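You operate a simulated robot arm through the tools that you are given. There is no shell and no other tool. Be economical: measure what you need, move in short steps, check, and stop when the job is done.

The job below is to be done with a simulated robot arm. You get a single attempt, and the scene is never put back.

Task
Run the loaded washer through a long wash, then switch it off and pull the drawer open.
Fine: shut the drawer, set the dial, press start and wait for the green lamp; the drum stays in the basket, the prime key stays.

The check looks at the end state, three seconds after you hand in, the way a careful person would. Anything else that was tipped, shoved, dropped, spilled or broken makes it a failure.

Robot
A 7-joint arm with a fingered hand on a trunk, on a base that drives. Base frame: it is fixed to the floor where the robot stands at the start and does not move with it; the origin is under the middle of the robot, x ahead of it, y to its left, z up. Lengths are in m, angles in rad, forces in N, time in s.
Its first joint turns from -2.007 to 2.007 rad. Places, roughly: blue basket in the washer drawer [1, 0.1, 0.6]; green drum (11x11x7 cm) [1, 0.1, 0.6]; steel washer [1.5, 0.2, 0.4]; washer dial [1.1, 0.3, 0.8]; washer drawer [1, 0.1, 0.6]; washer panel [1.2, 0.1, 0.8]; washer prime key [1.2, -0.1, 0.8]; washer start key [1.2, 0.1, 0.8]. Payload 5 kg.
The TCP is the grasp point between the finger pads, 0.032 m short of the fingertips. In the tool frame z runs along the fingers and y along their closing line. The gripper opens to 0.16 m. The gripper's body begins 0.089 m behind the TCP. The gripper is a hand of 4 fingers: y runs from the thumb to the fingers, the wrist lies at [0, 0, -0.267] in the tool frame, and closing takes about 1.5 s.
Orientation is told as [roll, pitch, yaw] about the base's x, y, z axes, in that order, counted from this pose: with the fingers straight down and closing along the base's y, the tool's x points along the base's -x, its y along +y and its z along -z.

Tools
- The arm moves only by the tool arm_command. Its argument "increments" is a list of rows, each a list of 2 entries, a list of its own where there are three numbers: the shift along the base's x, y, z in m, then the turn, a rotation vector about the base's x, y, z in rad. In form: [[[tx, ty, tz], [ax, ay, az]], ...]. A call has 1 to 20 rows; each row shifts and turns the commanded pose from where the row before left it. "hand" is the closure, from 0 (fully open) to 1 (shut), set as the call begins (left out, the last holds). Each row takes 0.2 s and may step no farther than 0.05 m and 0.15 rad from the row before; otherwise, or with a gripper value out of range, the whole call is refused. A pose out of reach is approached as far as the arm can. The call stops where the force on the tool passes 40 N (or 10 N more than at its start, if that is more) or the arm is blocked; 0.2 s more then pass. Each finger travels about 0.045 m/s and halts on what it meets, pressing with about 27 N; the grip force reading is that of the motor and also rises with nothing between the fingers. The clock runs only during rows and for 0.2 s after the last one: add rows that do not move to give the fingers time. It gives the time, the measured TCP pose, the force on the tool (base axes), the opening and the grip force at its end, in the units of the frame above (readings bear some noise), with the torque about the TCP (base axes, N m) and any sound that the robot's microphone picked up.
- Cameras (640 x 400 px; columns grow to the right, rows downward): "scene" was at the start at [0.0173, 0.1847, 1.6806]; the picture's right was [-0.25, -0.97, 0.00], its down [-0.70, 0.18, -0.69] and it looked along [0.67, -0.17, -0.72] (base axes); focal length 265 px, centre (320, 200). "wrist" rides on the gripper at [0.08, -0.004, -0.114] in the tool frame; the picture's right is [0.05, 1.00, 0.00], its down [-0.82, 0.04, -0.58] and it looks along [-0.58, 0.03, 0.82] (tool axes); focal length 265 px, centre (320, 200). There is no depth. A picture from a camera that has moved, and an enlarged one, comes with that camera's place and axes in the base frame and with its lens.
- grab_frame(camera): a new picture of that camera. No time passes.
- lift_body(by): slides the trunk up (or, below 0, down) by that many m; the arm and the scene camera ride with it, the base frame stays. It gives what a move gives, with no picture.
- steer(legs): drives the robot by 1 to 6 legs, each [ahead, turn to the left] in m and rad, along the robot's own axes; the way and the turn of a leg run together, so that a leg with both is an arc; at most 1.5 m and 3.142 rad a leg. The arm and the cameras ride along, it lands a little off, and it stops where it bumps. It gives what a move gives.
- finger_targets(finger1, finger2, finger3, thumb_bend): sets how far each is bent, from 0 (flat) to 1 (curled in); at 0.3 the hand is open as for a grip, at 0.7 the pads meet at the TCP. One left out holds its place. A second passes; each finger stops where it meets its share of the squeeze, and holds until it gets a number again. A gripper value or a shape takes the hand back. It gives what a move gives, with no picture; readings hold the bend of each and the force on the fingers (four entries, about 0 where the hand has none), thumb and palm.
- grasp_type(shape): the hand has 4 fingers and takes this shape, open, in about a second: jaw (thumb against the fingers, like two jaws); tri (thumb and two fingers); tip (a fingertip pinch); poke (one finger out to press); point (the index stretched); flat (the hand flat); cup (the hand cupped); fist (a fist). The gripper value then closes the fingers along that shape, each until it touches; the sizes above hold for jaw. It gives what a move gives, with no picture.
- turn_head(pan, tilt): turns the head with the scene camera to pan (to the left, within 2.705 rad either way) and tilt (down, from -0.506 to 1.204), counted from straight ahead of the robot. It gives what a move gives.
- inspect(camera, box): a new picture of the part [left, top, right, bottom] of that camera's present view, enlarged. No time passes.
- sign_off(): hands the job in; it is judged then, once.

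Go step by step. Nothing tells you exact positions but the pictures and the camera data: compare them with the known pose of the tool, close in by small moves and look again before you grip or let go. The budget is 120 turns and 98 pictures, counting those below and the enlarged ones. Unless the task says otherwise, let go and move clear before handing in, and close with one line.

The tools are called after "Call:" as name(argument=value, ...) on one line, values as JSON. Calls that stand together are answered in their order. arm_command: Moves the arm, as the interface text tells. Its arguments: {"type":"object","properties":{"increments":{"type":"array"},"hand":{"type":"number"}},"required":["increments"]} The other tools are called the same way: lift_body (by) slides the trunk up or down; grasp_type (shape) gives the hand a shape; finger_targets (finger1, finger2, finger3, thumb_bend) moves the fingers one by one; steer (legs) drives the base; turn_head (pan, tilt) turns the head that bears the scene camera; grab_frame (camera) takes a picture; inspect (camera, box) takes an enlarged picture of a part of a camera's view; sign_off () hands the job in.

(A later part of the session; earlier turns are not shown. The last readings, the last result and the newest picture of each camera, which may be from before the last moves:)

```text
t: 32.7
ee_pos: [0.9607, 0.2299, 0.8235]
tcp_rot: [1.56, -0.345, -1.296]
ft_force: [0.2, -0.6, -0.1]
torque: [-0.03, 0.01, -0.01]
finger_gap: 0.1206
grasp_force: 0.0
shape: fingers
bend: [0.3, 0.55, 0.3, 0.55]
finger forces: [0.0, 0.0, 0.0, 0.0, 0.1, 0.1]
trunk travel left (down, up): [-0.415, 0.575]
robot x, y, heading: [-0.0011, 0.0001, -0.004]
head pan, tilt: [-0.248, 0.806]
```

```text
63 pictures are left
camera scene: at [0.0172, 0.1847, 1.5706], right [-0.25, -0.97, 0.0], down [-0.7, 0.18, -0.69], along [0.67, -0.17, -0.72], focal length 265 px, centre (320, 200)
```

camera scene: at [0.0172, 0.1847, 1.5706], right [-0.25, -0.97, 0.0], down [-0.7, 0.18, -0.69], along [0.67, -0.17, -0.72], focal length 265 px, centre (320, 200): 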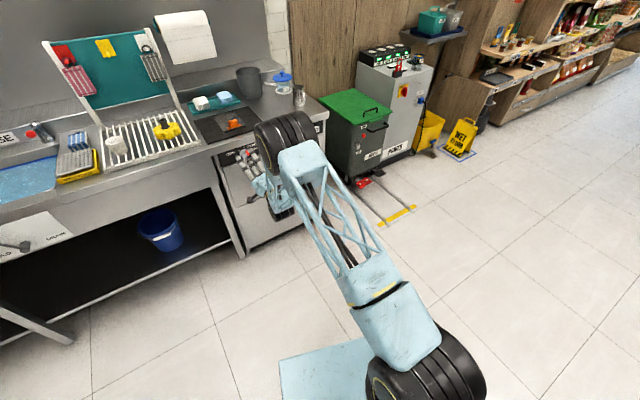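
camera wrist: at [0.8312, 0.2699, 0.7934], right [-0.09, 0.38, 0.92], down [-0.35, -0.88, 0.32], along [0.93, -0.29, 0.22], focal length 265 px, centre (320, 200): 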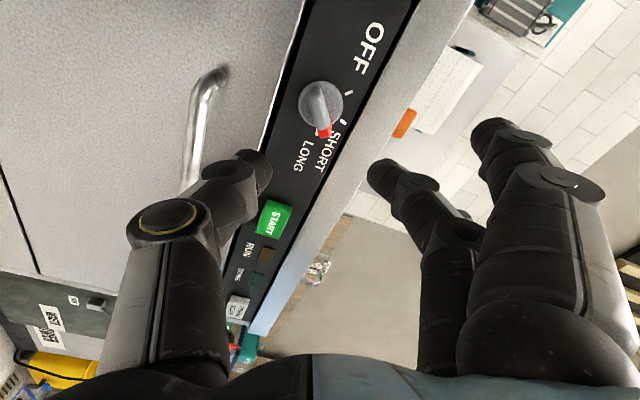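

Call:
inspect(camera="wrist", box=[260, 50, 400, 170])

Call:
inspect(camera="scene", box=[210, 120, 310, 200])

```text
3.33 times, centred on (330, 110) of wrist
camera zoom: at [0.8312, 0.2699, 0.7934], right [-0.09, 0.38, 0.92], down [-0.35, -0.88, 0.32], along [0.93, -0.29, 0.22], focal length 885 px, centre (287, 500)
```

zoom: 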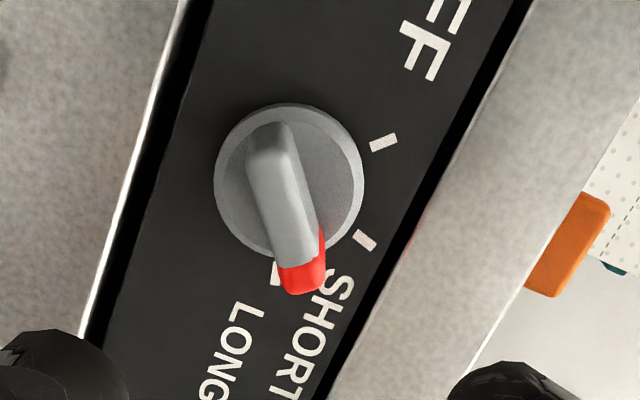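

```text
5.00 times, centred on (260, 160) of scene
camera zoom: at [0.0172, 0.1847, 1.5706], right [-0.25, -0.97, 0.0], down [-0.7, 0.18, -0.69], along [0.67, -0.17, -0.72], focal length 1323 px, centre (620, 400)
```

zoom: 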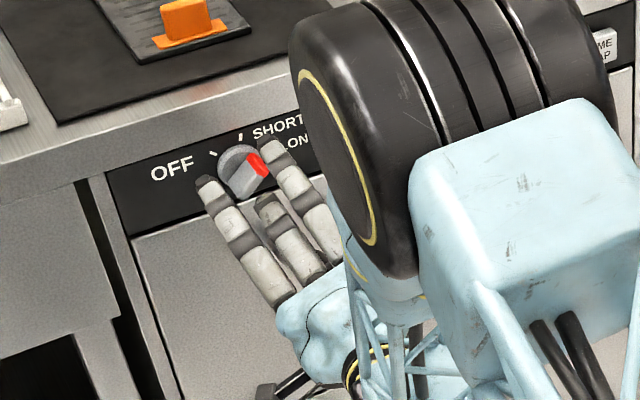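

The ticks are about 60° apart (OFF -43°, SHORT +15°, LONG +75°), and the bar is at about +50°, so it's 25° short of LONG. I turn the hand back 24° to square with the bar and regrip.

Call:
arm_command(increments=[[[0, 0, 0], [-0.135, -0.0364, 0]], [[0, 0, 0], [-0.135, -0.0364, 0]], [[0, 0, 0], [-0.135, -0.0364, 0]], [[0.029, 0.0078, 0], [0, 0, 0]]])

Call:
grab_frame(camera="wrist")

```text
t: 33.7
ee_pos: [0.9888, 0.2382, 0.8236]
tcp_rot: [1.554, -0.768, -1.294]
ft_force: [0.1, -0.3, 0.3]
torque: [0.03, 0.02, -0.02]
finger_gap: 0.1209
grasp_force: 0.1
shape: fingers
bend: [0.3, 0.55, 0.3, 0.55]
finger forces: [0.1, 0.0, 0.0, 0.0, 0.0, 0.0]
trunk travel left (down, up): [-0.415, 0.575]
robot x, y, heading: [-0.0066, -0.0024, -0.002]
head pan, tilt: [-0.248, 0.806]
```

```text
60 pictures are left
camera wrist: at [0.8649, 0.2609, 0.7661], right [-0.18, 0.71, 0.68], down [-0.4, -0.69, 0.6], along [0.9, -0.17, 0.41], focal length 265 px, centre (320, 200)
```

wrist: 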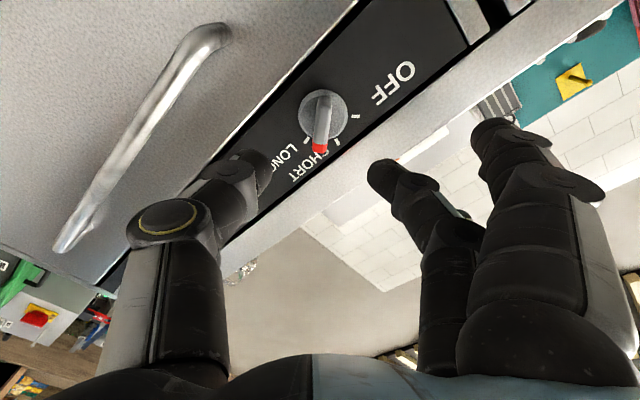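

The hand is square with the bar and centred. I advance and regrip.

Call:
arm_command(increments=[[[0.029, 0.0078, 0], [0, 0, 0]], [[0.029, 0.0078, 0], [0, 0, 0]], [[0.0126, 0.0034, 0], [0, 0, 0]]])

Call:
finger_targets(finger2=0.8, thumb_bend=0.8)

Call:
grab_frame(camera="wrist")

```text
t: 34.5
ee_pos: [1.062, 0.2563, 0.8228]
tcp_rot: [1.556, -0.768, -1.295]
ft_force: [-0.2, 0.1, 0.3]
torque: [0.01, -0.02, -0.02]
finger_gap: 0.1209
grasp_force: 0.1
shape: fingers
bend: [0.3, 0.55, 0.3, 0.55]
finger forces: [0.0, 0.0, 0.0, 0.0, 0.1, 0.0]
trunk travel left (down, up): [-0.415, 0.575]
robot x, y, heading: [-0.0009, -0.0036, -0.003]
head pan, tilt: [-0.248, 0.806]
```

```text
t: 35.5
ee_pos: [1.0612, 0.2555, 0.823]
tcp_rot: [1.554, -0.767, -1.294]
ft_force: [11.6, -1.8, -4.6]
torque: [-0.05, 0.0, 0.01]
finger_gap: 0.0929
grasp_force: 12.8
shape: fingers
bend: [0.3, 0.69, 0.3, 0.71]
finger forces: [0.0, 9.6, 0.0, 0.0, 16.3, 0.0]
trunk travel left (down, up): [-0.415, 0.575]
robot x, y, heading: [-0.0012, 0.0003, -0.005]
head pan, tilt: [-0.248, 0.806]
```

```text
59 pictures are left
camera wrist: at [0.9377, 0.2778, 0.7661], right [-0.18, 0.71, 0.68], down [-0.4, -0.69, 0.6], along [0.9, -0.17, 0.41], focal length 265 px, centre (320, 200)
```

wrist: 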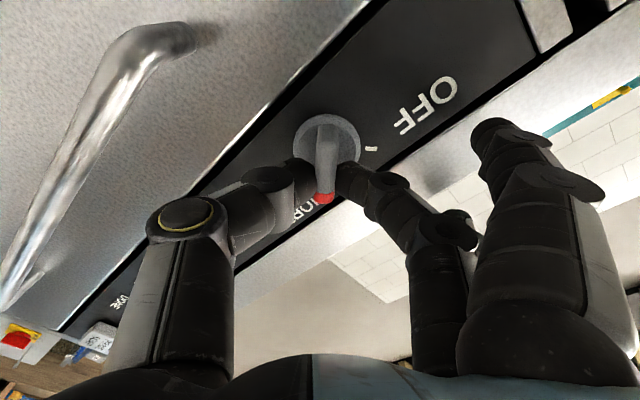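

Call:
arm_command(increments=[[[0.0002, -0.0008, -0.0008], [0.135, 0.0364, 0]], [[0.0002, -0.0006, -0.0009], [0.135, 0.0364, 0]], [[0.0001, -0.0005, -0.001], [0.135, 0.0364, 0]], [[0.0001, -0.0004, -0.0011], [0.135, 0.0364, 0]], [[0, -0.0002, -0.0011], [0.135, 0.0364, 0]]])

Call:
inspect(camera="wrist", box=[230, 80, 410, 240])

```text
t: 36.7
ee_pos: [1.0615, 0.2545, 0.8187]
tcp_rot: [1.564, -0.065, -1.296]
ft_force: [9.7, 0.8, -4.8]
torque: [-0.21, -0.06, 0.05]
finger_gap: 0.0925
grasp_force: 14.5
shape: fingers
bend: [0.3, 0.69, 0.3, 0.71]
finger forces: [0.0, 12.5, 0.0, 0.1, 16.6, 0.0]
trunk travel left (down, up): [-0.415, 0.575]
robot x, y, heading: [0.0017, -0.0005, -0.004]
head pan, tilt: [-0.248, 0.806]
```

```text
2.50 times, centred on (320, 160) of wrist
camera zoom: at [0.9313, 0.3001, 0.8104], right [-0.02, 0.11, 0.99], down [-0.34, -0.94, 0.1], along [0.94, -0.33, 0.06], focal length 664 px, centre (320, 300)
```

zoom: 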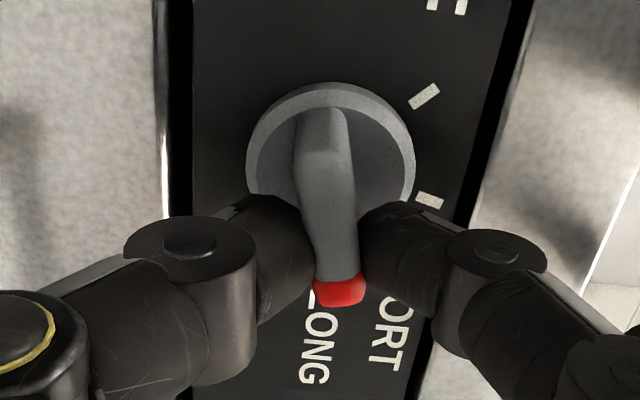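

The bar now seems at about 76°, in line with the LONG lettering. I release and check.

Call:
finger_targets(finger2=0.55, thumb_bend=0.55)

Call:
arm_command(increments=[[[-0.0193, -0.0052, 0], [0, 0, 0]], [[-0.029, -0.0078, 0], [0, 0, 0]], [[-0.029, -0.0078, 0], [0, 0, 0]], [[-0.029, -0.0078, 0], [0, 0, 0]], [[-0.029, -0.0078, 0], [0, 0, 0]]])

Call:
inspect(camera="wrist", box=[240, 40, 420, 200])

Call:
inspect(camera="scene", box=[210, 120, 310, 200])

```text
t: 37.7
ee_pos: [1.0624, 0.2529, 0.8197]
tcp_rot: [1.563, -0.066, -1.299]
ft_force: [-0.4, 1.2, -0.4]
torque: [-0.01, -0.02, 0.0]
finger_gap: 0.1204
grasp_force: 0.0
shape: fingers
bend: [0.3, 0.55, 0.3, 0.55]
finger forces: [0.0, 0.0, 0.0, 0.0, 0.1, 0.0]
trunk travel left (down, up): [-0.415, 0.575]
robot x, y, heading: [-0.0017, 0.0006, 0.0]
head pan, tilt: [-0.248, 0.806]
```

```text
t: 38.9
ee_pos: [0.9266, 0.2169, 0.8202]
tcp_rot: [1.564, -0.067, -1.299]
ft_force: [-0.7, -0.8, 0.1]
torque: [-0.02, -0.04, -0.02]
finger_gap: 0.1212
grasp_force: 0.0
shape: fingers
bend: [0.3, 0.55, 0.3, 0.55]
finger forces: [0.1, 0.1, 0.0, 0.0, 0.0, 0.1]
trunk travel left (down, up): [-0.415, 0.575]
robot x, y, heading: [-0.0003, -0.0025, -0.007]
head pan, tilt: [-0.248, 0.806]
```

```text
2.50 times, centred on (330, 120) of wrist
camera zoom: at [0.7956, 0.2625, 0.8116], right [-0.03, 0.12, 0.99], down [-0.34, -0.94, 0.1], along [0.94, -0.33, 0.06], focal length 664 px, centre (295, 400)
```

zoom: 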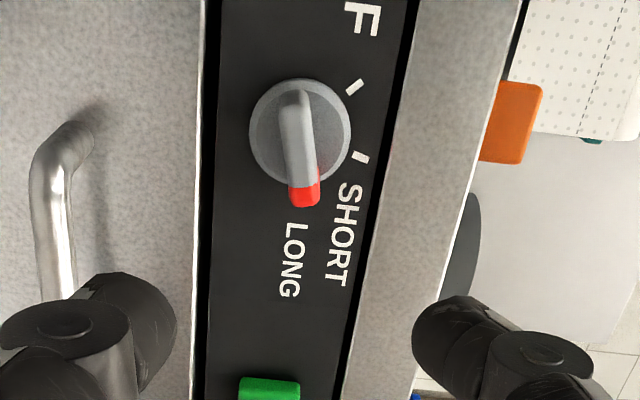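

```text
5.00 times, centred on (260, 160) of scene
camera zoom: at [0.0172, 0.1846, 1.5706], right [-0.25, -0.97, 0.0], down [-0.7, 0.18, -0.69], along [0.67, -0.17, -0.72], focal length 1323 px, centre (620, 400)
```

zoom: 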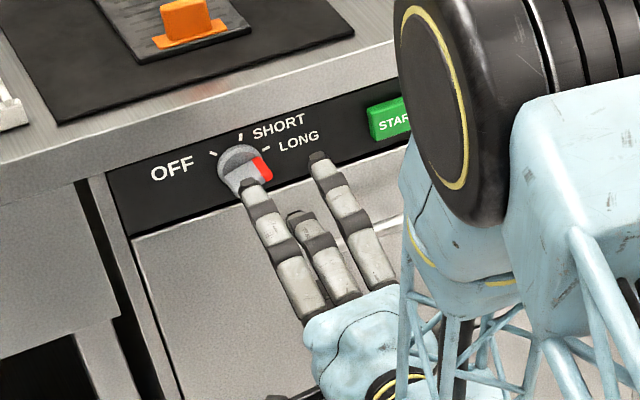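

The bar is at about 75°, on LONG. Next I take the poke shape and shift right in front of START, staying 13 cm off the panel.

Call:
grasp_type(shape="poke")

Call:
arm_command(increments=[[[0.01, -0.0386, 0], [0, 0, 0]], [[0.01, -0.0386, 0], [0, 0, 0]], [[0.01, -0.0386, 0], [0, 0, 0]], [[0.005, -0.02, 0], [0, 0, 0]]])

Call:
grab_frame(camera="wrist")

Call:
grab_frame(camera="scene")

```text
t: 39.8
ee_pos: [0.9268, 0.2161, 0.8196]
tcp_rot: [1.562, -0.066, -1.297]
ft_force: [-0.9, 0.2, 0.5]
torque: [0.02, -0.03, 0.02]
finger_gap: 0.0
grasp_force: 0.1
shape: poke
bend: [1.0, 1.0, 1.0, 0.47]
finger forces: [0.0, 0.1, 0.0, 0.0, 0.0, 0.0]
trunk travel left (down, up): [-0.415, 0.575]
robot x, y, heading: [0.0008, 0.0004, -0.006]
head pan, tilt: [-0.248, 0.806]
```

```text
t: 40.8
ee_pos: [0.9603, 0.0792, 0.817]
tcp_rot: [1.563, -0.066, -1.295]
ft_force: [0.1, 0.1, 0.0]
torque: [0.0, -0.01, -0.03]
finger_gap: 0.0
grasp_force: 0.0
shape: poke
bend: [1.0, 1.0, 1.0, 0.47]
finger forces: [0.1, 0.0, 0.0, 0.0, 0.0, 0.0]
trunk travel left (down, up): [-0.415, 0.575]
robot x, y, heading: [-0.0008, -0.0015, -0.004]
head pan, tilt: [-0.248, 0.806]
```

```text
55 pictures are left
camera wrist: at [0.8306, 0.1252, 0.8094], right [-0.02, 0.12, 0.99], down [-0.34, -0.94, 0.1], along [0.94, -0.33, 0.06], focal length 265 px, centre (320, 200)
```

wrist: 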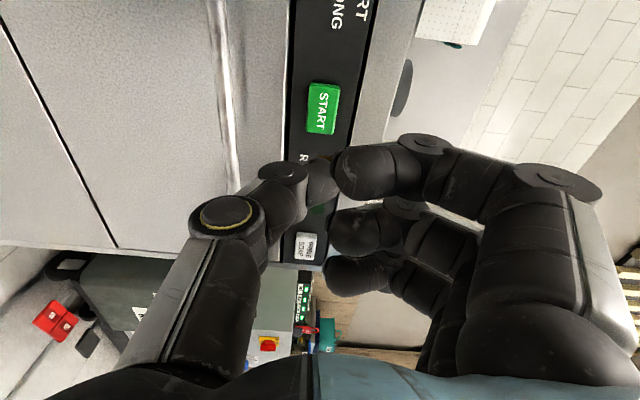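

```text
54 pictures are left
camera scene: at [0.0171, 0.1844, 1.5706], right [-0.25, -0.97, 0.0], down [-0.7, 0.18, -0.69], along [0.67, -0.17, -0.72], focal length 265 px, centre (320, 200)
```

scene: 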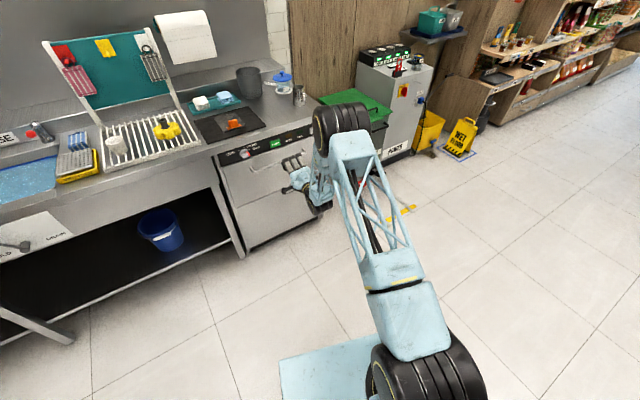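

The poke shape keeps all the fingers curled; I try the point shape, with the index stretched.

Call:
grasp_type(shape="point")

Call:
grab_frame(camera="wrist")

Call:
inspect(camera="scene", box=[210, 100, 350, 220])

```text
t: 41.7
ee_pos: [0.9611, 0.0796, 0.8179]
tcp_rot: [1.562, -0.067, -1.299]
ft_force: [0.2, 0.3, 0.1]
torque: [-0.01, -0.01, -0.01]
finger_gap: 0.1524
grasp_force: 0.1
shape: point
bend: [0.3, 1.0, 1.0, 0.54]
finger forces: [0.1, 0.1, 0.1, 0.0, 0.0, 0.0]
trunk travel left (down, up): [-0.415, 0.575]
robot x, y, heading: [0.0003, 0.0014, -0.003]
head pan, tilt: [-0.248, 0.806]
```

```text
53 pictures are left
camera wrist: at [0.8305, 0.1253, 0.8094], right [-0.02, 0.12, 0.99], down [-0.34, -0.94, 0.1], along [0.94, -0.33, 0.06], focal length 265 px, centre (320, 200)
```

wrist: 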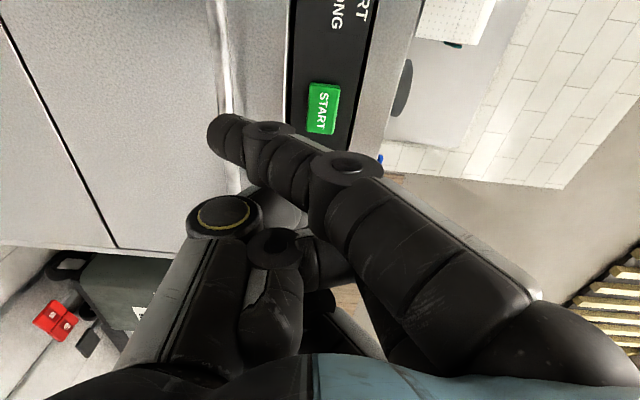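

```text
3.33 times, centred on (280, 160) of scene
camera zoom: at [0.0172, 0.1845, 1.5706], right [-0.25, -0.97, 0.0], down [-0.7, 0.18, -0.69], along [0.67, -0.17, -0.72], focal length 882 px, centre (453, 333)
```

zoom: 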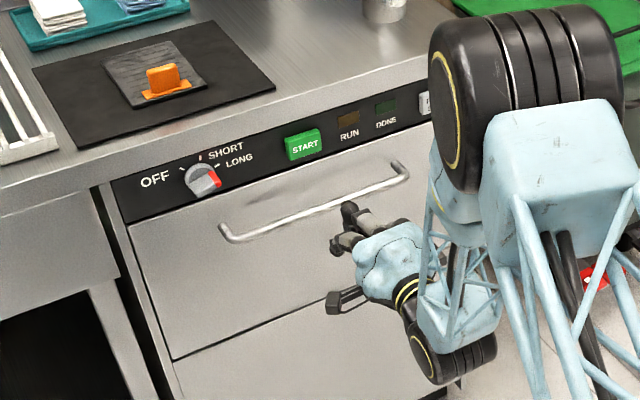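

Call:
inspect(camera="scene", box=[240, 135, 290, 165])

```text
12.80 times, centred on (265, 150) of scene
camera zoom: at [0.0172, 0.1845, 1.5706], right [-0.25, -0.97, 0.0], down [-0.7, 0.18, -0.69], along [0.67, -0.17, -0.72], focal length 3387 px, centre (1024, 840)
```

zoom: 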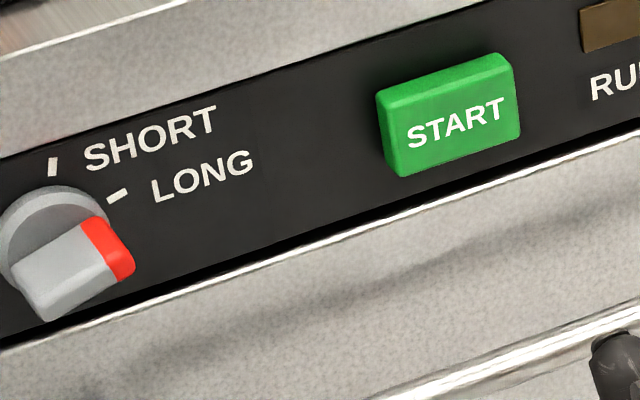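

The dial bar is parallel to the LONG tick, so it's set. The point shape puts the index somewhere awkward, so I form a pressing tip by pinching middle finger and thumb, with the others curled.

Call:
finger_targets(finger1=1.0, finger2=0.68, finger3=1.0, thumb_bend=0.2)

Call:
finger_targets(thumb_bend=0.72)

Call:
grab_frame(camera="wrist")

Call:
inspect(camera="scene", box=[250, 130, 350, 210])

```text
t: 42.7
ee_pos: [0.9609, 0.0787, 0.8169]
tcp_rot: [1.561, -0.067, -1.301]
ft_force: [0.0, -1.0, 0.1]
torque: [0.02, 0.02, 0.0]
finger_gap: 0.0831
grasp_force: 0.2
shape: fingers
bend: [1.0, 0.68, 1.0, 0.2]
finger forces: [0.0, 0.0, 0.1, 0.0, 0.0, 0.2]
trunk travel left (down, up): [-0.415, 0.575]
robot x, y, heading: [-0.0039, -0.002, -0.004]
head pan, tilt: [-0.248, 0.806]
```

```text
t: 43.7
ee_pos: [0.9608, 0.0795, 0.8189]
tcp_rot: [1.562, -0.066, -1.3]
ft_force: [0.4, -0.5, 0.5]
torque: [0.01, -0.02, -0.01]
finger_gap: 0.0497
grasp_force: 0.1
shape: fingers
bend: [1.0, 0.68, 1.0, 0.72]
finger forces: [0.0, 0.1, 0.1, 0.1, 0.0, 0.0]
trunk travel left (down, up): [-0.415, 0.575]
robot x, y, heading: [-0.0003, -0.0, -0.005]
head pan, tilt: [-0.248, 0.806]
```

```text
50 pictures are left
camera wrist: at [0.8306, 0.1252, 0.8094], right [-0.02, 0.12, 0.99], down [-0.34, -0.94, 0.1], along [0.94, -0.33, 0.06], focal length 265 px, centre (320, 200)
```

wrist: 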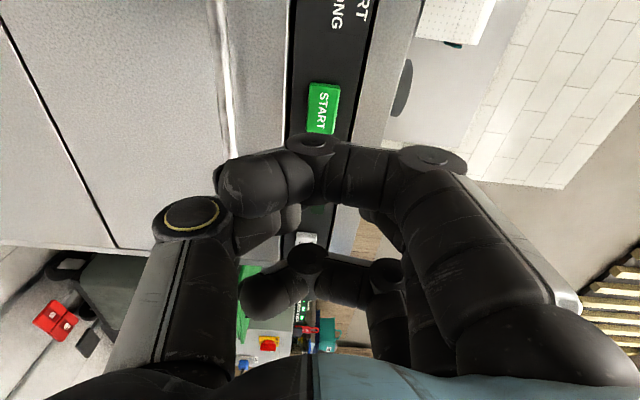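

```text
5.00 times, centred on (300, 170) of scene
camera zoom: at [0.0172, 0.1845, 1.5706], right [-0.25, -0.97, 0.0], down [-0.7, 0.18, -0.69], along [0.67, -0.17, -0.72], focal length 1323 px, centre (420, 350)
```

zoom: 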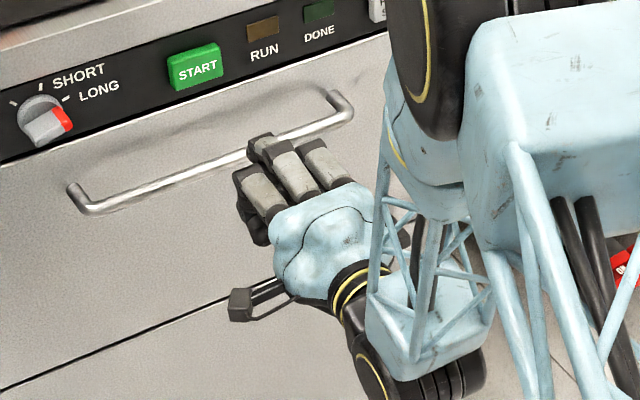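

Curled knuckles stick out too far. I go back to the arrangement that worked: outer fingers open, middle finger and thumb pinched shut.

Call:
finger_targets(finger1=0.3, finger2=0.5, finger3=0.3, thumb_bend=0.4)

Call:
finger_targets(finger2=0.73, thumb_bend=0.73)

Call:
grab_frame(camera="wrist")

Call:
inspect(camera="scene", box=[250, 130, 350, 210])

```text
t: 44.7
ee_pos: [0.9617, 0.0796, 0.818]
tcp_rot: [1.563, -0.066, -1.299]
ft_force: [0.1, -0.3, -0.1]
torque: [0.04, 0.07, -0.02]
finger_gap: 0.1503
grasp_force: 0.1
shape: fingers
bend: [0.3, 0.5, 0.3, 0.4]
finger forces: [0.0, 0.1, 0.0, 0.0, 0.1, 0.0]
trunk travel left (down, up): [-0.415, 0.575]
robot x, y, heading: [-0.0001, 0.0009, 0.002]
head pan, tilt: [-0.248, 0.806]
```

```text
t: 45.7
ee_pos: [0.9605, 0.0797, 0.8183]
tcp_rot: [1.562, -0.068, -1.299]
ft_force: [0.1, -0.5, 0.5]
torque: [0.0, -0.03, 0.05]
finger_gap: 0.0922
grasp_force: 0.1
shape: fingers
bend: [0.3, 0.73, 0.3, 0.7]
finger forces: [0.1, 0.0, 0.1, 0.0, 0.0, 0.0]
trunk travel left (down, up): [-0.415, 0.575]
robot x, y, heading: [0.0014, -0.0001, -0.002]
head pan, tilt: [-0.248, 0.806]
```

```text
48 pictures are left
camera wrist: at [0.8306, 0.1252, 0.8094], right [-0.02, 0.12, 0.99], down [-0.34, -0.94, 0.1], along [0.94, -0.33, 0.06], focal length 265 px, centre (320, 200)
```

wrist: 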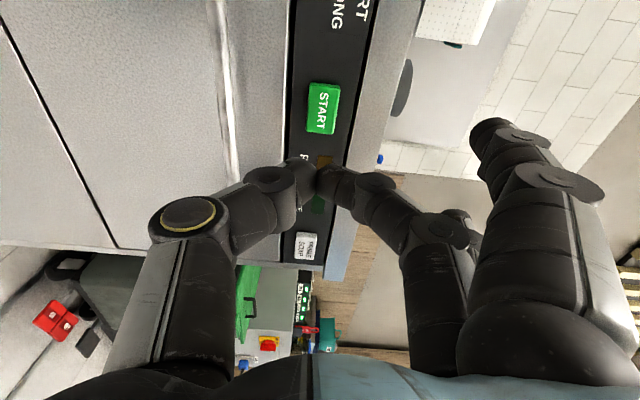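

```text
5.00 times, centred on (300, 170) of scene
camera zoom: at [0.0172, 0.1845, 1.5706], right [-0.25, -0.97, 0.0], down [-0.7, 0.18, -0.69], along [0.67, -0.17, -0.72], focal length 1323 px, centre (420, 350)
```

zoom: 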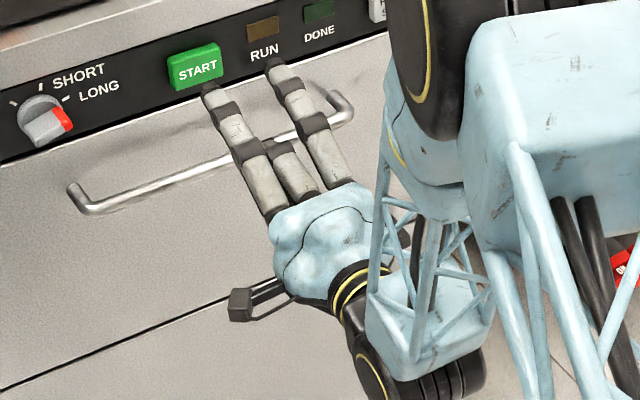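

START is about 1 cm to the right of the tool axis and 15 cm ahead of the fingertips. I shift over, advance most of the way, then look.

Call:
arm_command(increments=[[[0.0025, -0.0092, 0.003], [0, 0, 0]], [[0.0386, 0.0104, 0], [0, 0, 0]], [[0.0386, 0.0104, 0], [0, 0, 0]], [[0.029, 0.0078, 0], [0, 0, 0]]])

Call:
grab_frame(camera="wrist")

Call:
inspect(camera="scene", box=[230, 110, 350, 200])

```text
t: 46.7
ee_pos: [1.0692, 0.0998, 0.8227]
tcp_rot: [1.564, -0.067, -1.299]
ft_force: [0.5, 0.6, 0.5]
torque: [0.01, 0.01, 0.0]
finger_gap: 0.0923
grasp_force: 0.1
shape: fingers
bend: [0.3, 0.73, 0.3, 0.7]
finger forces: [0.0, 0.0, 0.0, 0.1, 0.1, 0.1]
trunk travel left (down, up): [-0.415, 0.575]
robot x, y, heading: [-0.0029, -0.0, 0.0]
head pan, tilt: [-0.248, 0.806]
```

```text
46 pictures are left
camera wrist: at [0.9398, 0.145, 0.8134], right [-0.02, 0.12, 0.99], down [-0.34, -0.94, 0.1], along [0.94, -0.33, 0.06], focal length 265 px, centre (320, 200)
```

wrist: 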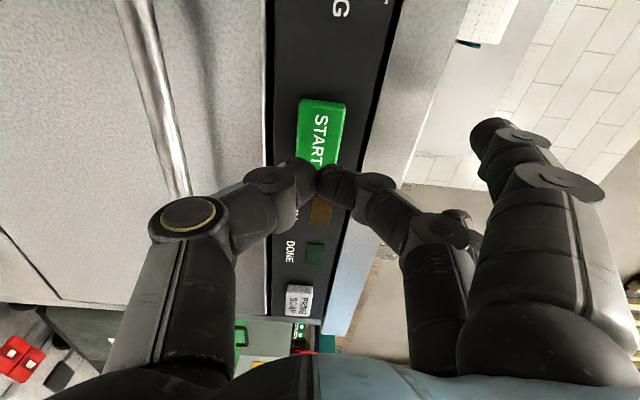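

```text
4.44 times, centred on (290, 155) of scene
camera zoom: at [0.0172, 0.1845, 1.5706], right [-0.25, -0.97, 0.0], down [-0.7, 0.18, -0.69], along [0.67, -0.17, -0.72], focal length 1176 px, centre (453, 400)
```

zoom: 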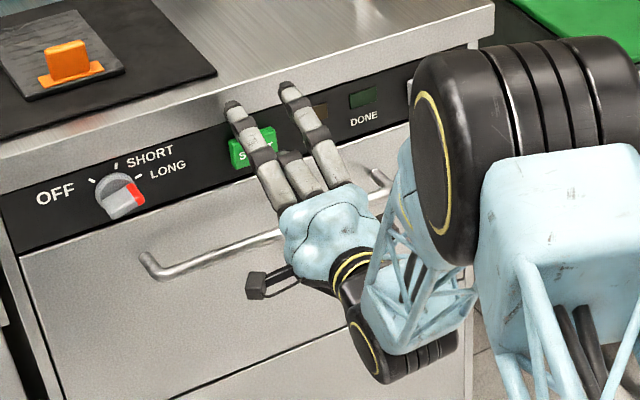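

Aligned on START. I press in 5 mm steps with the force stop as guard.

Call:
arm_command(increments=[[[0.0145, 0.0039, 0], [0, 0, 0]], [[0.0097, 0.0026, 0], [0, 0, 0]], [[0.0048, 0.0013, 0], [0, 0, 0]], [[0.0048, 0.0013, 0], [0, 0, 0]], [[0.0048, 0.0013, 0], [0, 0, 0]]])

Call:
grab_frame(camera="wrist")

```text
t: 47.9
ee_pos: [1.1077, 0.1099, 0.8217]
tcp_rot: [1.564, -0.067, -1.298]
ft_force: [-0.3, 0.3, -0.8]
torque: [0.0, -0.01, 0.01]
finger_gap: 0.0925
grasp_force: 0.2
shape: fingers
bend: [0.3, 0.73, 0.3, 0.7]
finger forces: [0.0, 0.1, 0.0, 0.0, 0.0, 0.0]
trunk travel left (down, up): [-0.415, 0.575]
robot x, y, heading: [-0.0005, -0.004, -0.005]
head pan, tilt: [-0.248, 0.806]
```

```text
44 pictures are left
camera wrist: at [0.9775, 0.1562, 0.8136], right [-0.02, 0.12, 0.99], down [-0.34, -0.94, 0.1], along [0.94, -0.33, 0.06], focal length 265 px, centre (320, 200)
```

wrist: 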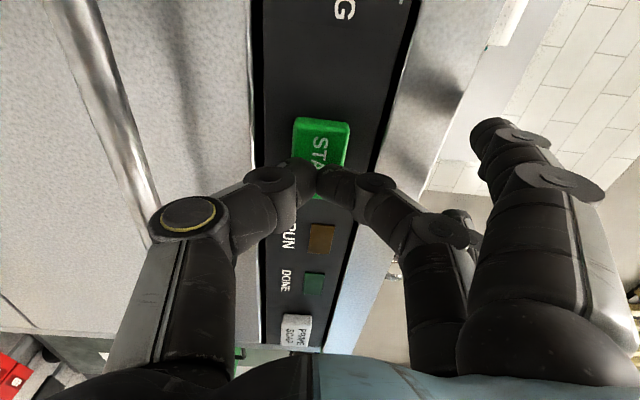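

Not touching yet, though well centred. I continue pressing in small steps.

Call:
arm_command(increments=[[[0.0048, 0.0013, 0], [0, 0, 0]], [[0.0048, 0.0013, 0], [0, 0, 0]], [[0.0048, 0.0013, 0], [0, 0, 0]], [[0.0048, 0.0013, 0], [0, 0, 0]]])

Call:
grab_frame(camera="wrist")

```text
t: 49.0
ee_pos: [1.1229, 0.1133, 0.8153]
tcp_rot: [1.554, -0.065, -1.3]
ft_force: [-25.0, -6.2, -0.8]
torque: [-0.04, 0.16, 0.24]
finger_gap: 0.0887
grasp_force: 14.4
shape: fingers
bend: [0.3, 0.73, 0.3, 0.74]
finger forces: [0.5, 0.1, 0.1, 0.0, 28.0, 0.0]
trunk travel left (down, up): [-0.415, 0.575]
robot x, y, heading: [0.0001, 0.0028, -0.007]
head pan, tilt: [-0.248, 0.806]
heard: click
stopped in row 4: the force on the tool passed its limit at 42 N (the readings are from after the stop); the commanded pose is now the measured one
```

```text
43 pictures are left
camera wrist: at [0.9924, 0.1591, 0.8087], right [-0.01, 0.12, 0.99], down [-0.34, -0.94, 0.11], along [0.94, -0.33, 0.05], focal length 265 px, centre (320, 200)
```

wrist: 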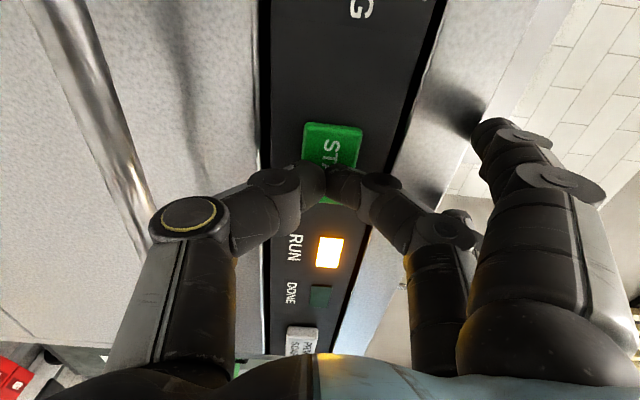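

Clicked, and the RUN lamp is lit. I back away, open the pinch halfway, move back in front of the dial, and wait for DONE.

Call:
arm_command(increments=[[[-0.0193, -0.0052, 0.002], [0, 0, 0]], [[-0.0386, -0.0104, 0.003], [0, 0, 0]], [[-0.0386, -0.0104, 0], [0, 0, 0]], [[-0.0386, -0.0104, 0], [0, 0, 0]], [[0, 0, 0], [0, 0, 0]], [[0, 0, 0], [0, 0, 0]], [[0, 0, 0], [0, 0, 0]], [[0, 0, 0], [0, 0, 0]], [[0, 0, 0], [0, 0, 0]], [[0, 0, 0], [0, 0, 0]]])

Call:
finger_targets(finger2=0.5, thumb_bend=0.5)

Call:
grab_frame(camera="scene")

Call:
grab_frame(camera="wrist")

```text
t: 51.2
ee_pos: [0.9906, 0.0783, 0.8189]
tcp_rot: [1.556, -0.067, -1.298]
ft_force: [0.7, -0.3, 0.3]
torque: [0.03, -0.01, 0.0]
finger_gap: 0.0899
grasp_force: 0.0
shape: fingers
bend: [0.3, 0.72, 0.3, 0.72]
finger forces: [0.0, 0.0, 0.0, 0.0, 0.0, 0.0]
trunk travel left (down, up): [-0.415, 0.575]
robot x, y, heading: [0.0033, 0.0012, -0.005]
head pan, tilt: [-0.248, 0.806]
```

```text
t: 52.2
ee_pos: [0.9905, 0.0779, 0.8204]
tcp_rot: [1.554, -0.065, -1.299]
ft_force: [0.1, 0.3, -0.6]
torque: [0.0, 0.01, 0.01]
finger_gap: 0.1306
grasp_force: 0.2
shape: fingers
bend: [0.3, 0.5, 0.3, 0.5]
finger forces: [0.1, 0.0, 0.1, 0.0, 0.0, 0.1]
trunk travel left (down, up): [-0.415, 0.575]
robot x, y, heading: [-0.0025, -0.0029, -0.007]
head pan, tilt: [-0.248, 0.806]
```

```text
42 pictures are left
camera scene: at [0.0167, 0.1845, 1.5706], right [-0.25, -0.97, 0.0], down [-0.7, 0.18, -0.69], along [0.67, -0.17, -0.72], focal length 265 px, centre (320, 200)
```

scene: 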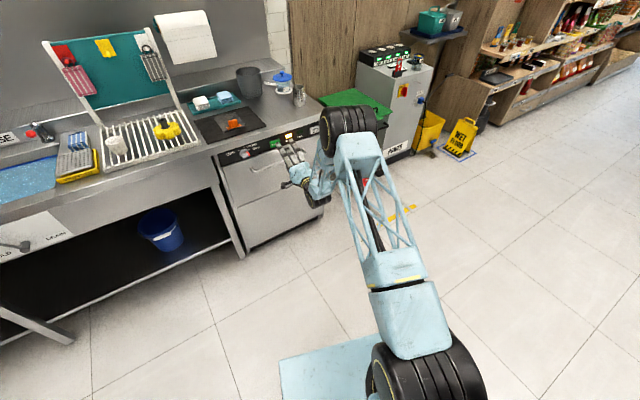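

```text
41 pictures are left
camera wrist: at [0.8598, 0.1238, 0.813], right [-0.02, 0.12, 0.99], down [-0.34, -0.94, 0.1], along [0.94, -0.33, 0.06], focal length 265 px, centre (320, 200)
```

wrist: 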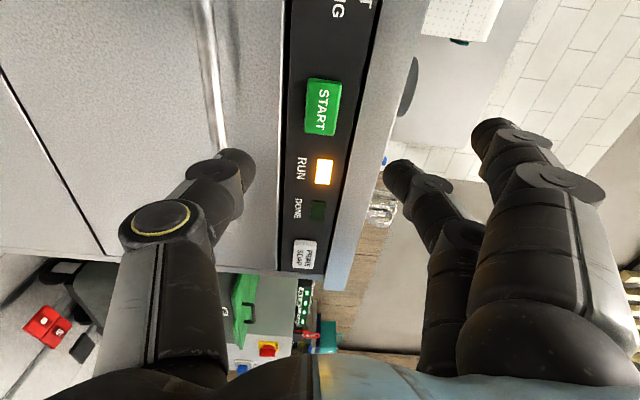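

RUN is lit. I wait several seconds and look again.

Call:
arm_command(increments=[[[0, 0, 0], [0, 0, 0]], [[0, 0, 0], [0, 0, 0]], [[0, 0, 0], [0, 0, 0]], [[0, 0, 0], [0, 0, 0]], [[0, 0, 0], [0, 0, 0]], [[0, 0, 0], [0, 0, 0]], [[0, 0, 0], [0, 0, 0]], [[0, 0, 0], [0, 0, 0]], [[0, 0, 0], [0, 0, 0]], [[0, 0, 0], [0, 0, 0]], [[0, 0, 0], [0, 0, 0]], [[0, 0, 0], [0, 0, 0]], [[0, 0, 0], [0, 0, 0]], [[0, 0, 0], [0, 0, 0]], [[0, 0, 0], [0, 0, 0]], [[0, 0, 0], [0, 0, 0]], [[0, 0, 0], [0, 0, 0]], [[0, 0, 0], [0, 0, 0]], [[0, 0, 0], [0, 0, 0]], [[0, 0, 0], [0, 0, 0]]])

Call:
arm_command(increments=[[[0, 0, 0], [0, 0, 0]], [[0, 0, 0], [0, 0, 0]], [[0, 0, 0], [0, 0, 0]], [[0, 0, 0], [0, 0, 0]], [[0, 0, 0], [0, 0, 0]], [[0, 0, 0], [0, 0, 0]], [[0, 0, 0], [0, 0, 0]], [[0, 0, 0], [0, 0, 0]], [[0, 0, 0], [0, 0, 0]], [[0, 0, 0], [0, 0, 0]], [[0, 0, 0], [0, 0, 0]], [[0, 0, 0], [0, 0, 0]], [[0, 0, 0], [0, 0, 0]], [[0, 0, 0], [0, 0, 0]], [[0, 0, 0], [0, 0, 0]], [[0, 0, 0], [0, 0, 0]], [[0, 0, 0], [0, 0, 0]], [[0, 0, 0], [0, 0, 0]], [[0, 0, 0], [0, 0, 0]], [[0, 0, 0], [0, 0, 0]]])

Call:
arm_command(increments=[[[0, 0, 0], [0, 0, 0]], [[0, 0, 0], [0, 0, 0]], [[0, 0, 0], [0, 0, 0]], [[0, 0, 0], [0, 0, 0]], [[0, 0, 0], [0, 0, 0]], [[0, 0, 0], [0, 0, 0]], [[0, 0, 0], [0, 0, 0]], [[0, 0, 0], [0, 0, 0]], [[0, 0, 0], [0, 0, 0]], [[0, 0, 0], [0, 0, 0]], [[0, 0, 0], [0, 0, 0]], [[0, 0, 0], [0, 0, 0]], [[0, 0, 0], [0, 0, 0]], [[0, 0, 0], [0, 0, 0]], [[0, 0, 0], [0, 0, 0]], [[0, 0, 0], [0, 0, 0]], [[0, 0, 0], [0, 0, 0]], [[0, 0, 0], [0, 0, 0]], [[0, 0, 0], [0, 0, 0]], [[0, 0, 0], [0, 0, 0]]])

Call:
grab_frame(camera="wrist")

```text
t: 56.4
ee_pos: [0.9895, 0.0784, 0.8208]
tcp_rot: [1.555, -0.066, -1.298]
ft_force: [0.0, -0.5, -0.1]
torque: [-0.01, -0.01, 0.0]
finger_gap: 0.131
grasp_force: 0.0
shape: fingers
bend: [0.3, 0.5, 0.3, 0.5]
finger forces: [0.0, 0.1, 0.1, 0.1, 0.0, 0.0]
trunk travel left (down, up): [-0.415, 0.575]
robot x, y, heading: [0.002, -0.0004, -0.004]
head pan, tilt: [-0.248, 0.806]
```

```text
t: 60.6
ee_pos: [0.9907, 0.0792, 0.8203]
tcp_rot: [1.556, -0.066, -1.299]
ft_force: [-0.2, 0.3, 0.1]
torque: [-0.01, 0.01, -0.03]
finger_gap: 0.1309
grasp_force: 0.0
shape: fingers
bend: [0.3, 0.5, 0.3, 0.5]
finger forces: [0.0, 0.0, 0.1, 0.1, 0.1, 0.1]
trunk travel left (down, up): [-0.415, 0.575]
robot x, y, heading: [-0.002, 0.0011, -0.006]
head pan, tilt: [-0.248, 0.806]
```

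```text
t: 64.8
ee_pos: [0.9906, 0.0792, 0.8207]
tcp_rot: [1.555, -0.066, -1.297]
ft_force: [-0.1, 0.9, 0.3]
torque: [0.02, 0.03, -0.02]
finger_gap: 0.1307
grasp_force: 0.0
shape: fingers
bend: [0.3, 0.5, 0.3, 0.5]
finger forces: [0.0, 0.1, 0.0, 0.1, 0.0, 0.0]
trunk travel left (down, up): [-0.415, 0.575]
robot x, y, heading: [-0.0051, -0.0013, -0.006]
head pan, tilt: [-0.248, 0.806]
```

```text
40 pictures are left
camera wrist: at [0.8598, 0.1238, 0.813], right [-0.02, 0.12, 0.99], down [-0.34, -0.94, 0.1], along [0.94, -0.33, 0.06], focal length 265 px, centre (320, 200)
```

wrist: 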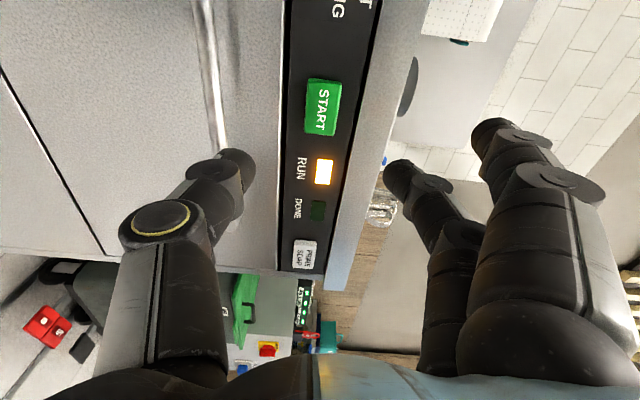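

Still running after about 16 s. I use the time to move slowly back in front of the dial, then check the lamp.

Call:
arm_command(increments=[[[-0.0386, -0.0104, 0], [0, 0, 0]], [[-0.029, -0.0078, 0], [0, 0, 0]], [[-0.01, 0.0386, 0], [0, 0, 0]], [[-0.01, 0.0386, 0], [0, 0, 0]], [[-0.01, 0.0386, 0], [0, 0, 0]], [[-0.007, 0.027, 0], [0, 0, 0]], [[0, 0, 0], [0, 0, 0]], [[0, 0, 0], [0, 0, 0]], [[0, 0, 0], [0, 0, 0]], [[0, 0, 0], [0, 0, 0]], [[0, 0, 0], [0, 0, 0]], [[0, 0, 0], [0, 0, 0]], [[0, 0, 0], [0, 0, 0]], [[0, 0, 0], [0, 0, 0]], [[0, 0, 0], [0, 0, 0]], [[0, 0, 0], [0, 0, 0]], [[0, 0, 0], [0, 0, 0]], [[0, 0, 0], [0, 0, 0]], [[0, 0, 0], [0, 0, 0]], [[0, 0, 0], [0, 0, 0]]])

Call:
arm_command(increments=[[[0, 0, 0], [0, 0, 0]], [[0, 0, 0], [0, 0, 0]], [[0, 0, 0], [0, 0, 0]], [[0, 0, 0], [0, 0, 0]], [[0, 0, 0], [0, 0, 0]], [[0, 0, 0], [0, 0, 0]], [[0, 0, 0], [0, 0, 0]], [[0, 0, 0], [0, 0, 0]], [[0, 0, 0], [0, 0, 0]], [[0, 0, 0], [0, 0, 0]], [[0, 0, 0], [0, 0, 0]], [[0, 0, 0], [0, 0, 0]], [[0, 0, 0], [0, 0, 0]], [[0, 0, 0], [0, 0, 0]], [[0, 0, 0], [0, 0, 0]], [[0, 0, 0], [0, 0, 0]], [[0, 0, 0], [0, 0, 0]], [[0, 0, 0], [0, 0, 0]], [[0, 0, 0], [0, 0, 0]], [[0, 0, 0], [0, 0, 0]]])

Call:
arm_command(increments=[[[0, 0, 0], [0, 0, 0]], [[0, 0, 0], [0, 0, 0]], [[0, 0, 0], [0, 0, 0]], [[0, 0, 0], [0, 0, 0]], [[0, 0, 0], [0, 0, 0]], [[0, 0, 0], [0, 0, 0]], [[0, 0, 0], [0, 0, 0]], [[0, 0, 0], [0, 0, 0]], [[0, 0, 0], [0, 0, 0]], [[0, 0, 0], [0, 0, 0]], [[0, 0, 0], [0, 0, 0]], [[0, 0, 0], [0, 0, 0]], [[0, 0, 0], [0, 0, 0]], [[0, 0, 0], [0, 0, 0]], [[0, 0, 0], [0, 0, 0]], [[0, 0, 0], [0, 0, 0]], [[0, 0, 0], [0, 0, 0]], [[0, 0, 0], [0, 0, 0]], [[0, 0, 0], [0, 0, 0]], [[0, 0, 0], [0, 0, 0]]])

Call:
grab_frame(camera="wrist")

```text
t: 69.0
ee_pos: [0.8833, 0.2056, 0.8204]
tcp_rot: [1.555, -0.067, -1.299]
ft_force: [-0.1, -0.5, 0.5]
torque: [0.0, -0.03, -0.01]
finger_gap: 0.131
grasp_force: 0.0
shape: fingers
bend: [0.3, 0.5, 0.3, 0.5]
finger forces: [0.0, 0.1, 0.0, 0.0, 0.0, 0.0]
trunk travel left (down, up): [-0.415, 0.575]
robot x, y, heading: [-0.0018, -0.0009, -0.005]
head pan, tilt: [-0.248, 0.806]
```

```text
t: 73.2
ee_pos: [0.8839, 0.2054, 0.8219]
tcp_rot: [1.556, -0.066, -1.299]
ft_force: [0.1, 0.4, 0.5]
torque: [0.0, 0.01, 0.01]
finger_gap: 0.1308
grasp_force: 0.0
shape: fingers
bend: [0.3, 0.5, 0.3, 0.5]
finger forces: [0.1, 0.0, 0.0, 0.1, 0.0, 0.0]
trunk travel left (down, up): [-0.415, 0.575]
robot x, y, heading: [-0.0028, -0.0008, -0.002]
head pan, tilt: [-0.248, 0.806]
```

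```text
t: 77.4
ee_pos: [0.8843, 0.2048, 0.8209]
tcp_rot: [1.556, -0.067, -1.298]
ft_force: [0.6, -0.3, -0.4]
torque: [0.04, 0.02, 0.0]
finger_gap: 0.131
grasp_force: 0.1
shape: fingers
bend: [0.3, 0.5, 0.3, 0.5]
finger forces: [0.0, 0.0, 0.1, 0.1, 0.1, 0.0]
trunk travel left (down, up): [-0.415, 0.575]
robot x, y, heading: [0.0001, -0.0035, -0.002]
head pan, tilt: [-0.248, 0.806]
```

```text
39 pictures are left
camera wrist: at [0.7539, 0.2505, 0.8138], right [-0.02, 0.12, 0.99], down [-0.34, -0.94, 0.1], along [0.94, -0.33, 0.06], focal length 265 px, centre (320, 200)
```

wrist: 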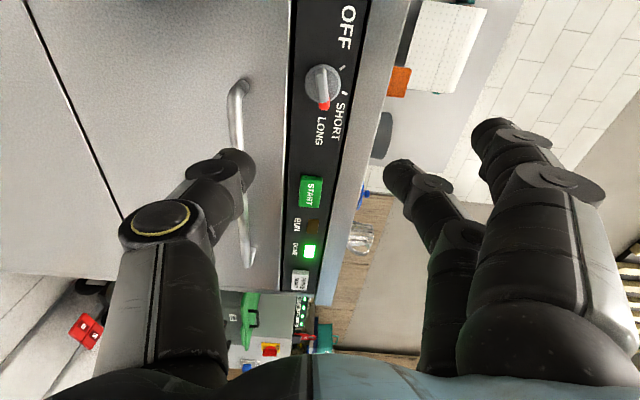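

DONE glows green and RUN is out. The dial lies straight ahead; I go back onto it with the same approach to turn it to OFF.

Call:
finger_targets(finger2=0.56, thumb_bend=0.56)

Call:
arm_command(increments=[[[-0.0005, 0.002, -0.001], [-0.12, -0.0324, 0]], [[0.0386, 0.0104, 0], [0, 0, 0]], [[0.0386, 0.0104, 0], [0, 0, 0]], [[0.0386, 0.0104, 0], [0, 0, 0]], [[0.0386, 0.0104, 0], [0, 0, 0]], [[0.0222, 0.006, 0], [0, 0, 0]]])

Call:
grab_frame(camera="wrist")

```text
t: 78.4
ee_pos: [0.8845, 0.204, 0.8212]
tcp_rot: [1.556, -0.067, -1.299]
ft_force: [0.2, 0.6, -0.1]
torque: [0.01, 0.0, -0.02]
finger_gap: 0.1196
grasp_force: 0.1
shape: fingers
bend: [0.3, 0.56, 0.3, 0.56]
finger forces: [0.0, 0.1, 0.0, 0.1, 0.0, 0.0]
trunk travel left (down, up): [-0.415, 0.575]
robot x, y, heading: [-0.0032, -0.0009, -0.007]
head pan, tilt: [-0.248, 0.806]
```

```text
t: 79.8
ee_pos: [1.0624, 0.2529, 0.8239]
tcp_rot: [1.553, -0.191, -1.298]
ft_force: [1.1, 0.7, 0.6]
torque: [0.02, 0.0, 0.05]
finger_gap: 0.1196
grasp_force: 0.1
shape: fingers
bend: [0.3, 0.56, 0.3, 0.56]
finger forces: [0.0, 0.0, 0.0, 0.0, 0.0, 0.1]
trunk travel left (down, up): [-0.415, 0.575]
robot x, y, heading: [-0.0018, -0.0026, 0.004]
head pan, tilt: [-0.248, 0.806]
```

```text
38 pictures are left
camera wrist: at [0.9316, 0.2976, 0.806], right [-0.05, 0.24, 0.97], down [-0.34, -0.92, 0.21], along [0.94, -0.32, 0.12], focal length 265 px, centre (320, 200)
```

wrist: 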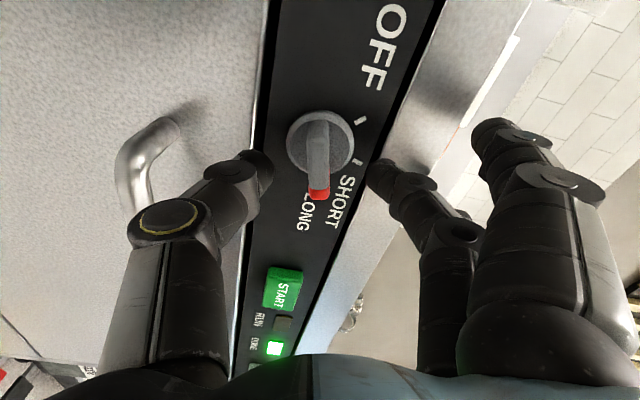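

Call:
finger_targets(finger2=0.8, thumb_bend=0.8)

Call:
arm_command(increments=[[[-0.0001, 0.0003, 0.0011], [-0.135, -0.0364, 0]], [[-0.0001, 0.0005, 0.001], [-0.135, -0.0364, 0]], [[-0.0002, 0.0006, 0.0009], [-0.135, -0.0364, 0]], [[-0.0002, 0.0007, 0.0008], [-0.135, -0.0364, 0]], [[-0.0002, 0.0009, 0.0007], [-0.135, -0.0364, 0]], [[-0.0003, 0.001, 0.0006], [-0.135, -0.0364, 0]], [[-0.0003, 0.001, 0.0005], [-0.135, -0.0364, 0]], [[-0.0003, 0.0011, 0.0003], [-0.135, -0.0364, 0]]])

Call:
grab_frame(camera="wrist")

```text
t: 80.8
ee_pos: [1.0616, 0.2527, 0.8208]
tcp_rot: [1.551, -0.191, -1.296]
ft_force: [12.2, 0.1, -8.1]
torque: [-0.02, 0.06, -0.04]
finger_gap: 0.0943
grasp_force: 13.4
shape: fingers
bend: [0.3, 0.7, 0.3, 0.69]
finger forces: [0.0, 9.4, 0.0, 0.1, 17.7, 0.0]
trunk travel left (down, up): [-0.415, 0.575]
robot x, y, heading: [0.0003, 0.0006, 0.0]
head pan, tilt: [-0.248, 0.806]
```

```text
t: 82.6
ee_pos: [1.0599, 0.2574, 0.8276]
tcp_rot: [1.528, -1.31, -1.279]
ft_force: [13.5, -3.3, 7.0]
torque: [0.03, -0.16, -0.02]
finger_gap: 0.0934
grasp_force: 13.6
shape: fingers
bend: [0.3, 0.7, 0.3, 0.71]
finger forces: [0.1, 10.8, 0.0, 0.1, 16.6, 0.0]
trunk travel left (down, up): [-0.415, 0.575]
robot x, y, heading: [0.0006, 0.0019, 0.002]
head pan, tilt: [-0.248, 0.806]
```

```text
37 pictures are left
camera wrist: at [0.9454, 0.2447, 0.7508], right [-0.24, 0.95, 0.21], down [-0.51, -0.31, 0.81], along [0.83, 0.09, 0.56], focal length 265 px, centre (320, 200)
```

wrist: 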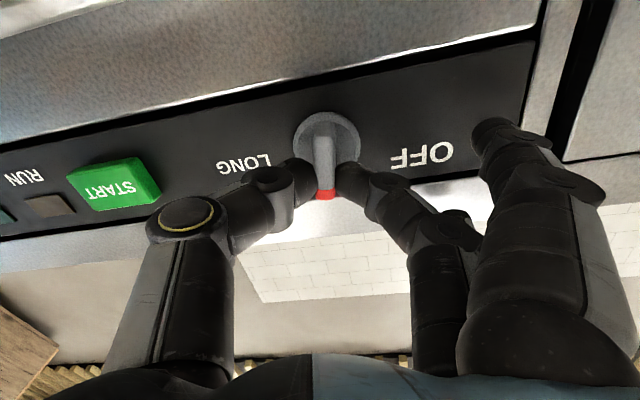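

The knob follows without slip. I turn the remaining 56° to OFF.

Call:
arm_command(increments=[[[-0.0003, 0.0011, 0.0002], [-0.135, -0.0364, 0]], [[-0.0003, 0.0011, 0], [-0.135, -0.0364, 0]], [[-0.0003, 0.0011, -0.0002], [-0.135, -0.0364, 0]], [[-0.0003, 0.0011, -0.0003], [-0.135, -0.0364, 0]], [[-0.0003, 0.001, -0.0005], [-0.135, -0.0364, 0]], [[-0.0003, 0.001, -0.0006], [-0.135, -0.0364, 0]], [[-0.0002, 0.0009, -0.0007], [-0.135, -0.0364, 0]]])

Call:
grab_frame(camera="wrist")

```text
t: 84.2
ee_pos: [1.0574, 0.2662, 0.8262]
tcp_rot: [-1.576, -0.852, 1.821]
ft_force: [7.4, -1.0, 17.4]
torque: [0.05, -0.35, 0.01]
finger_gap: 0.0951
grasp_force: 15.6
shape: fingers
bend: [0.3, 0.7, 0.3, 0.71]
finger forces: [0.1, 7.3, 0.1, 0.1, 22.8, 0.0]
trunk travel left (down, up): [-0.415, 0.575]
robot x, y, heading: [-0.0056, -0.0019, -0.003]
head pan, tilt: [-0.248, 0.806]
```

```text
36 pictures are left
camera wrist: at [0.961, 0.184, 0.768], right [-0.17, 0.7, -0.7], down [-0.7, 0.41, 0.58], along [0.69, 0.59, 0.42], focal length 265 px, centre (320, 200)
```

wrist: 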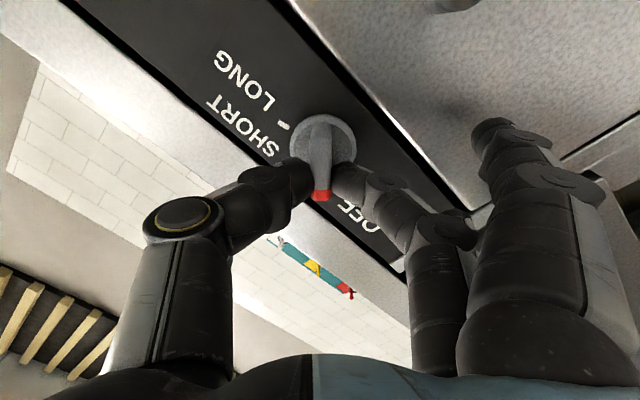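

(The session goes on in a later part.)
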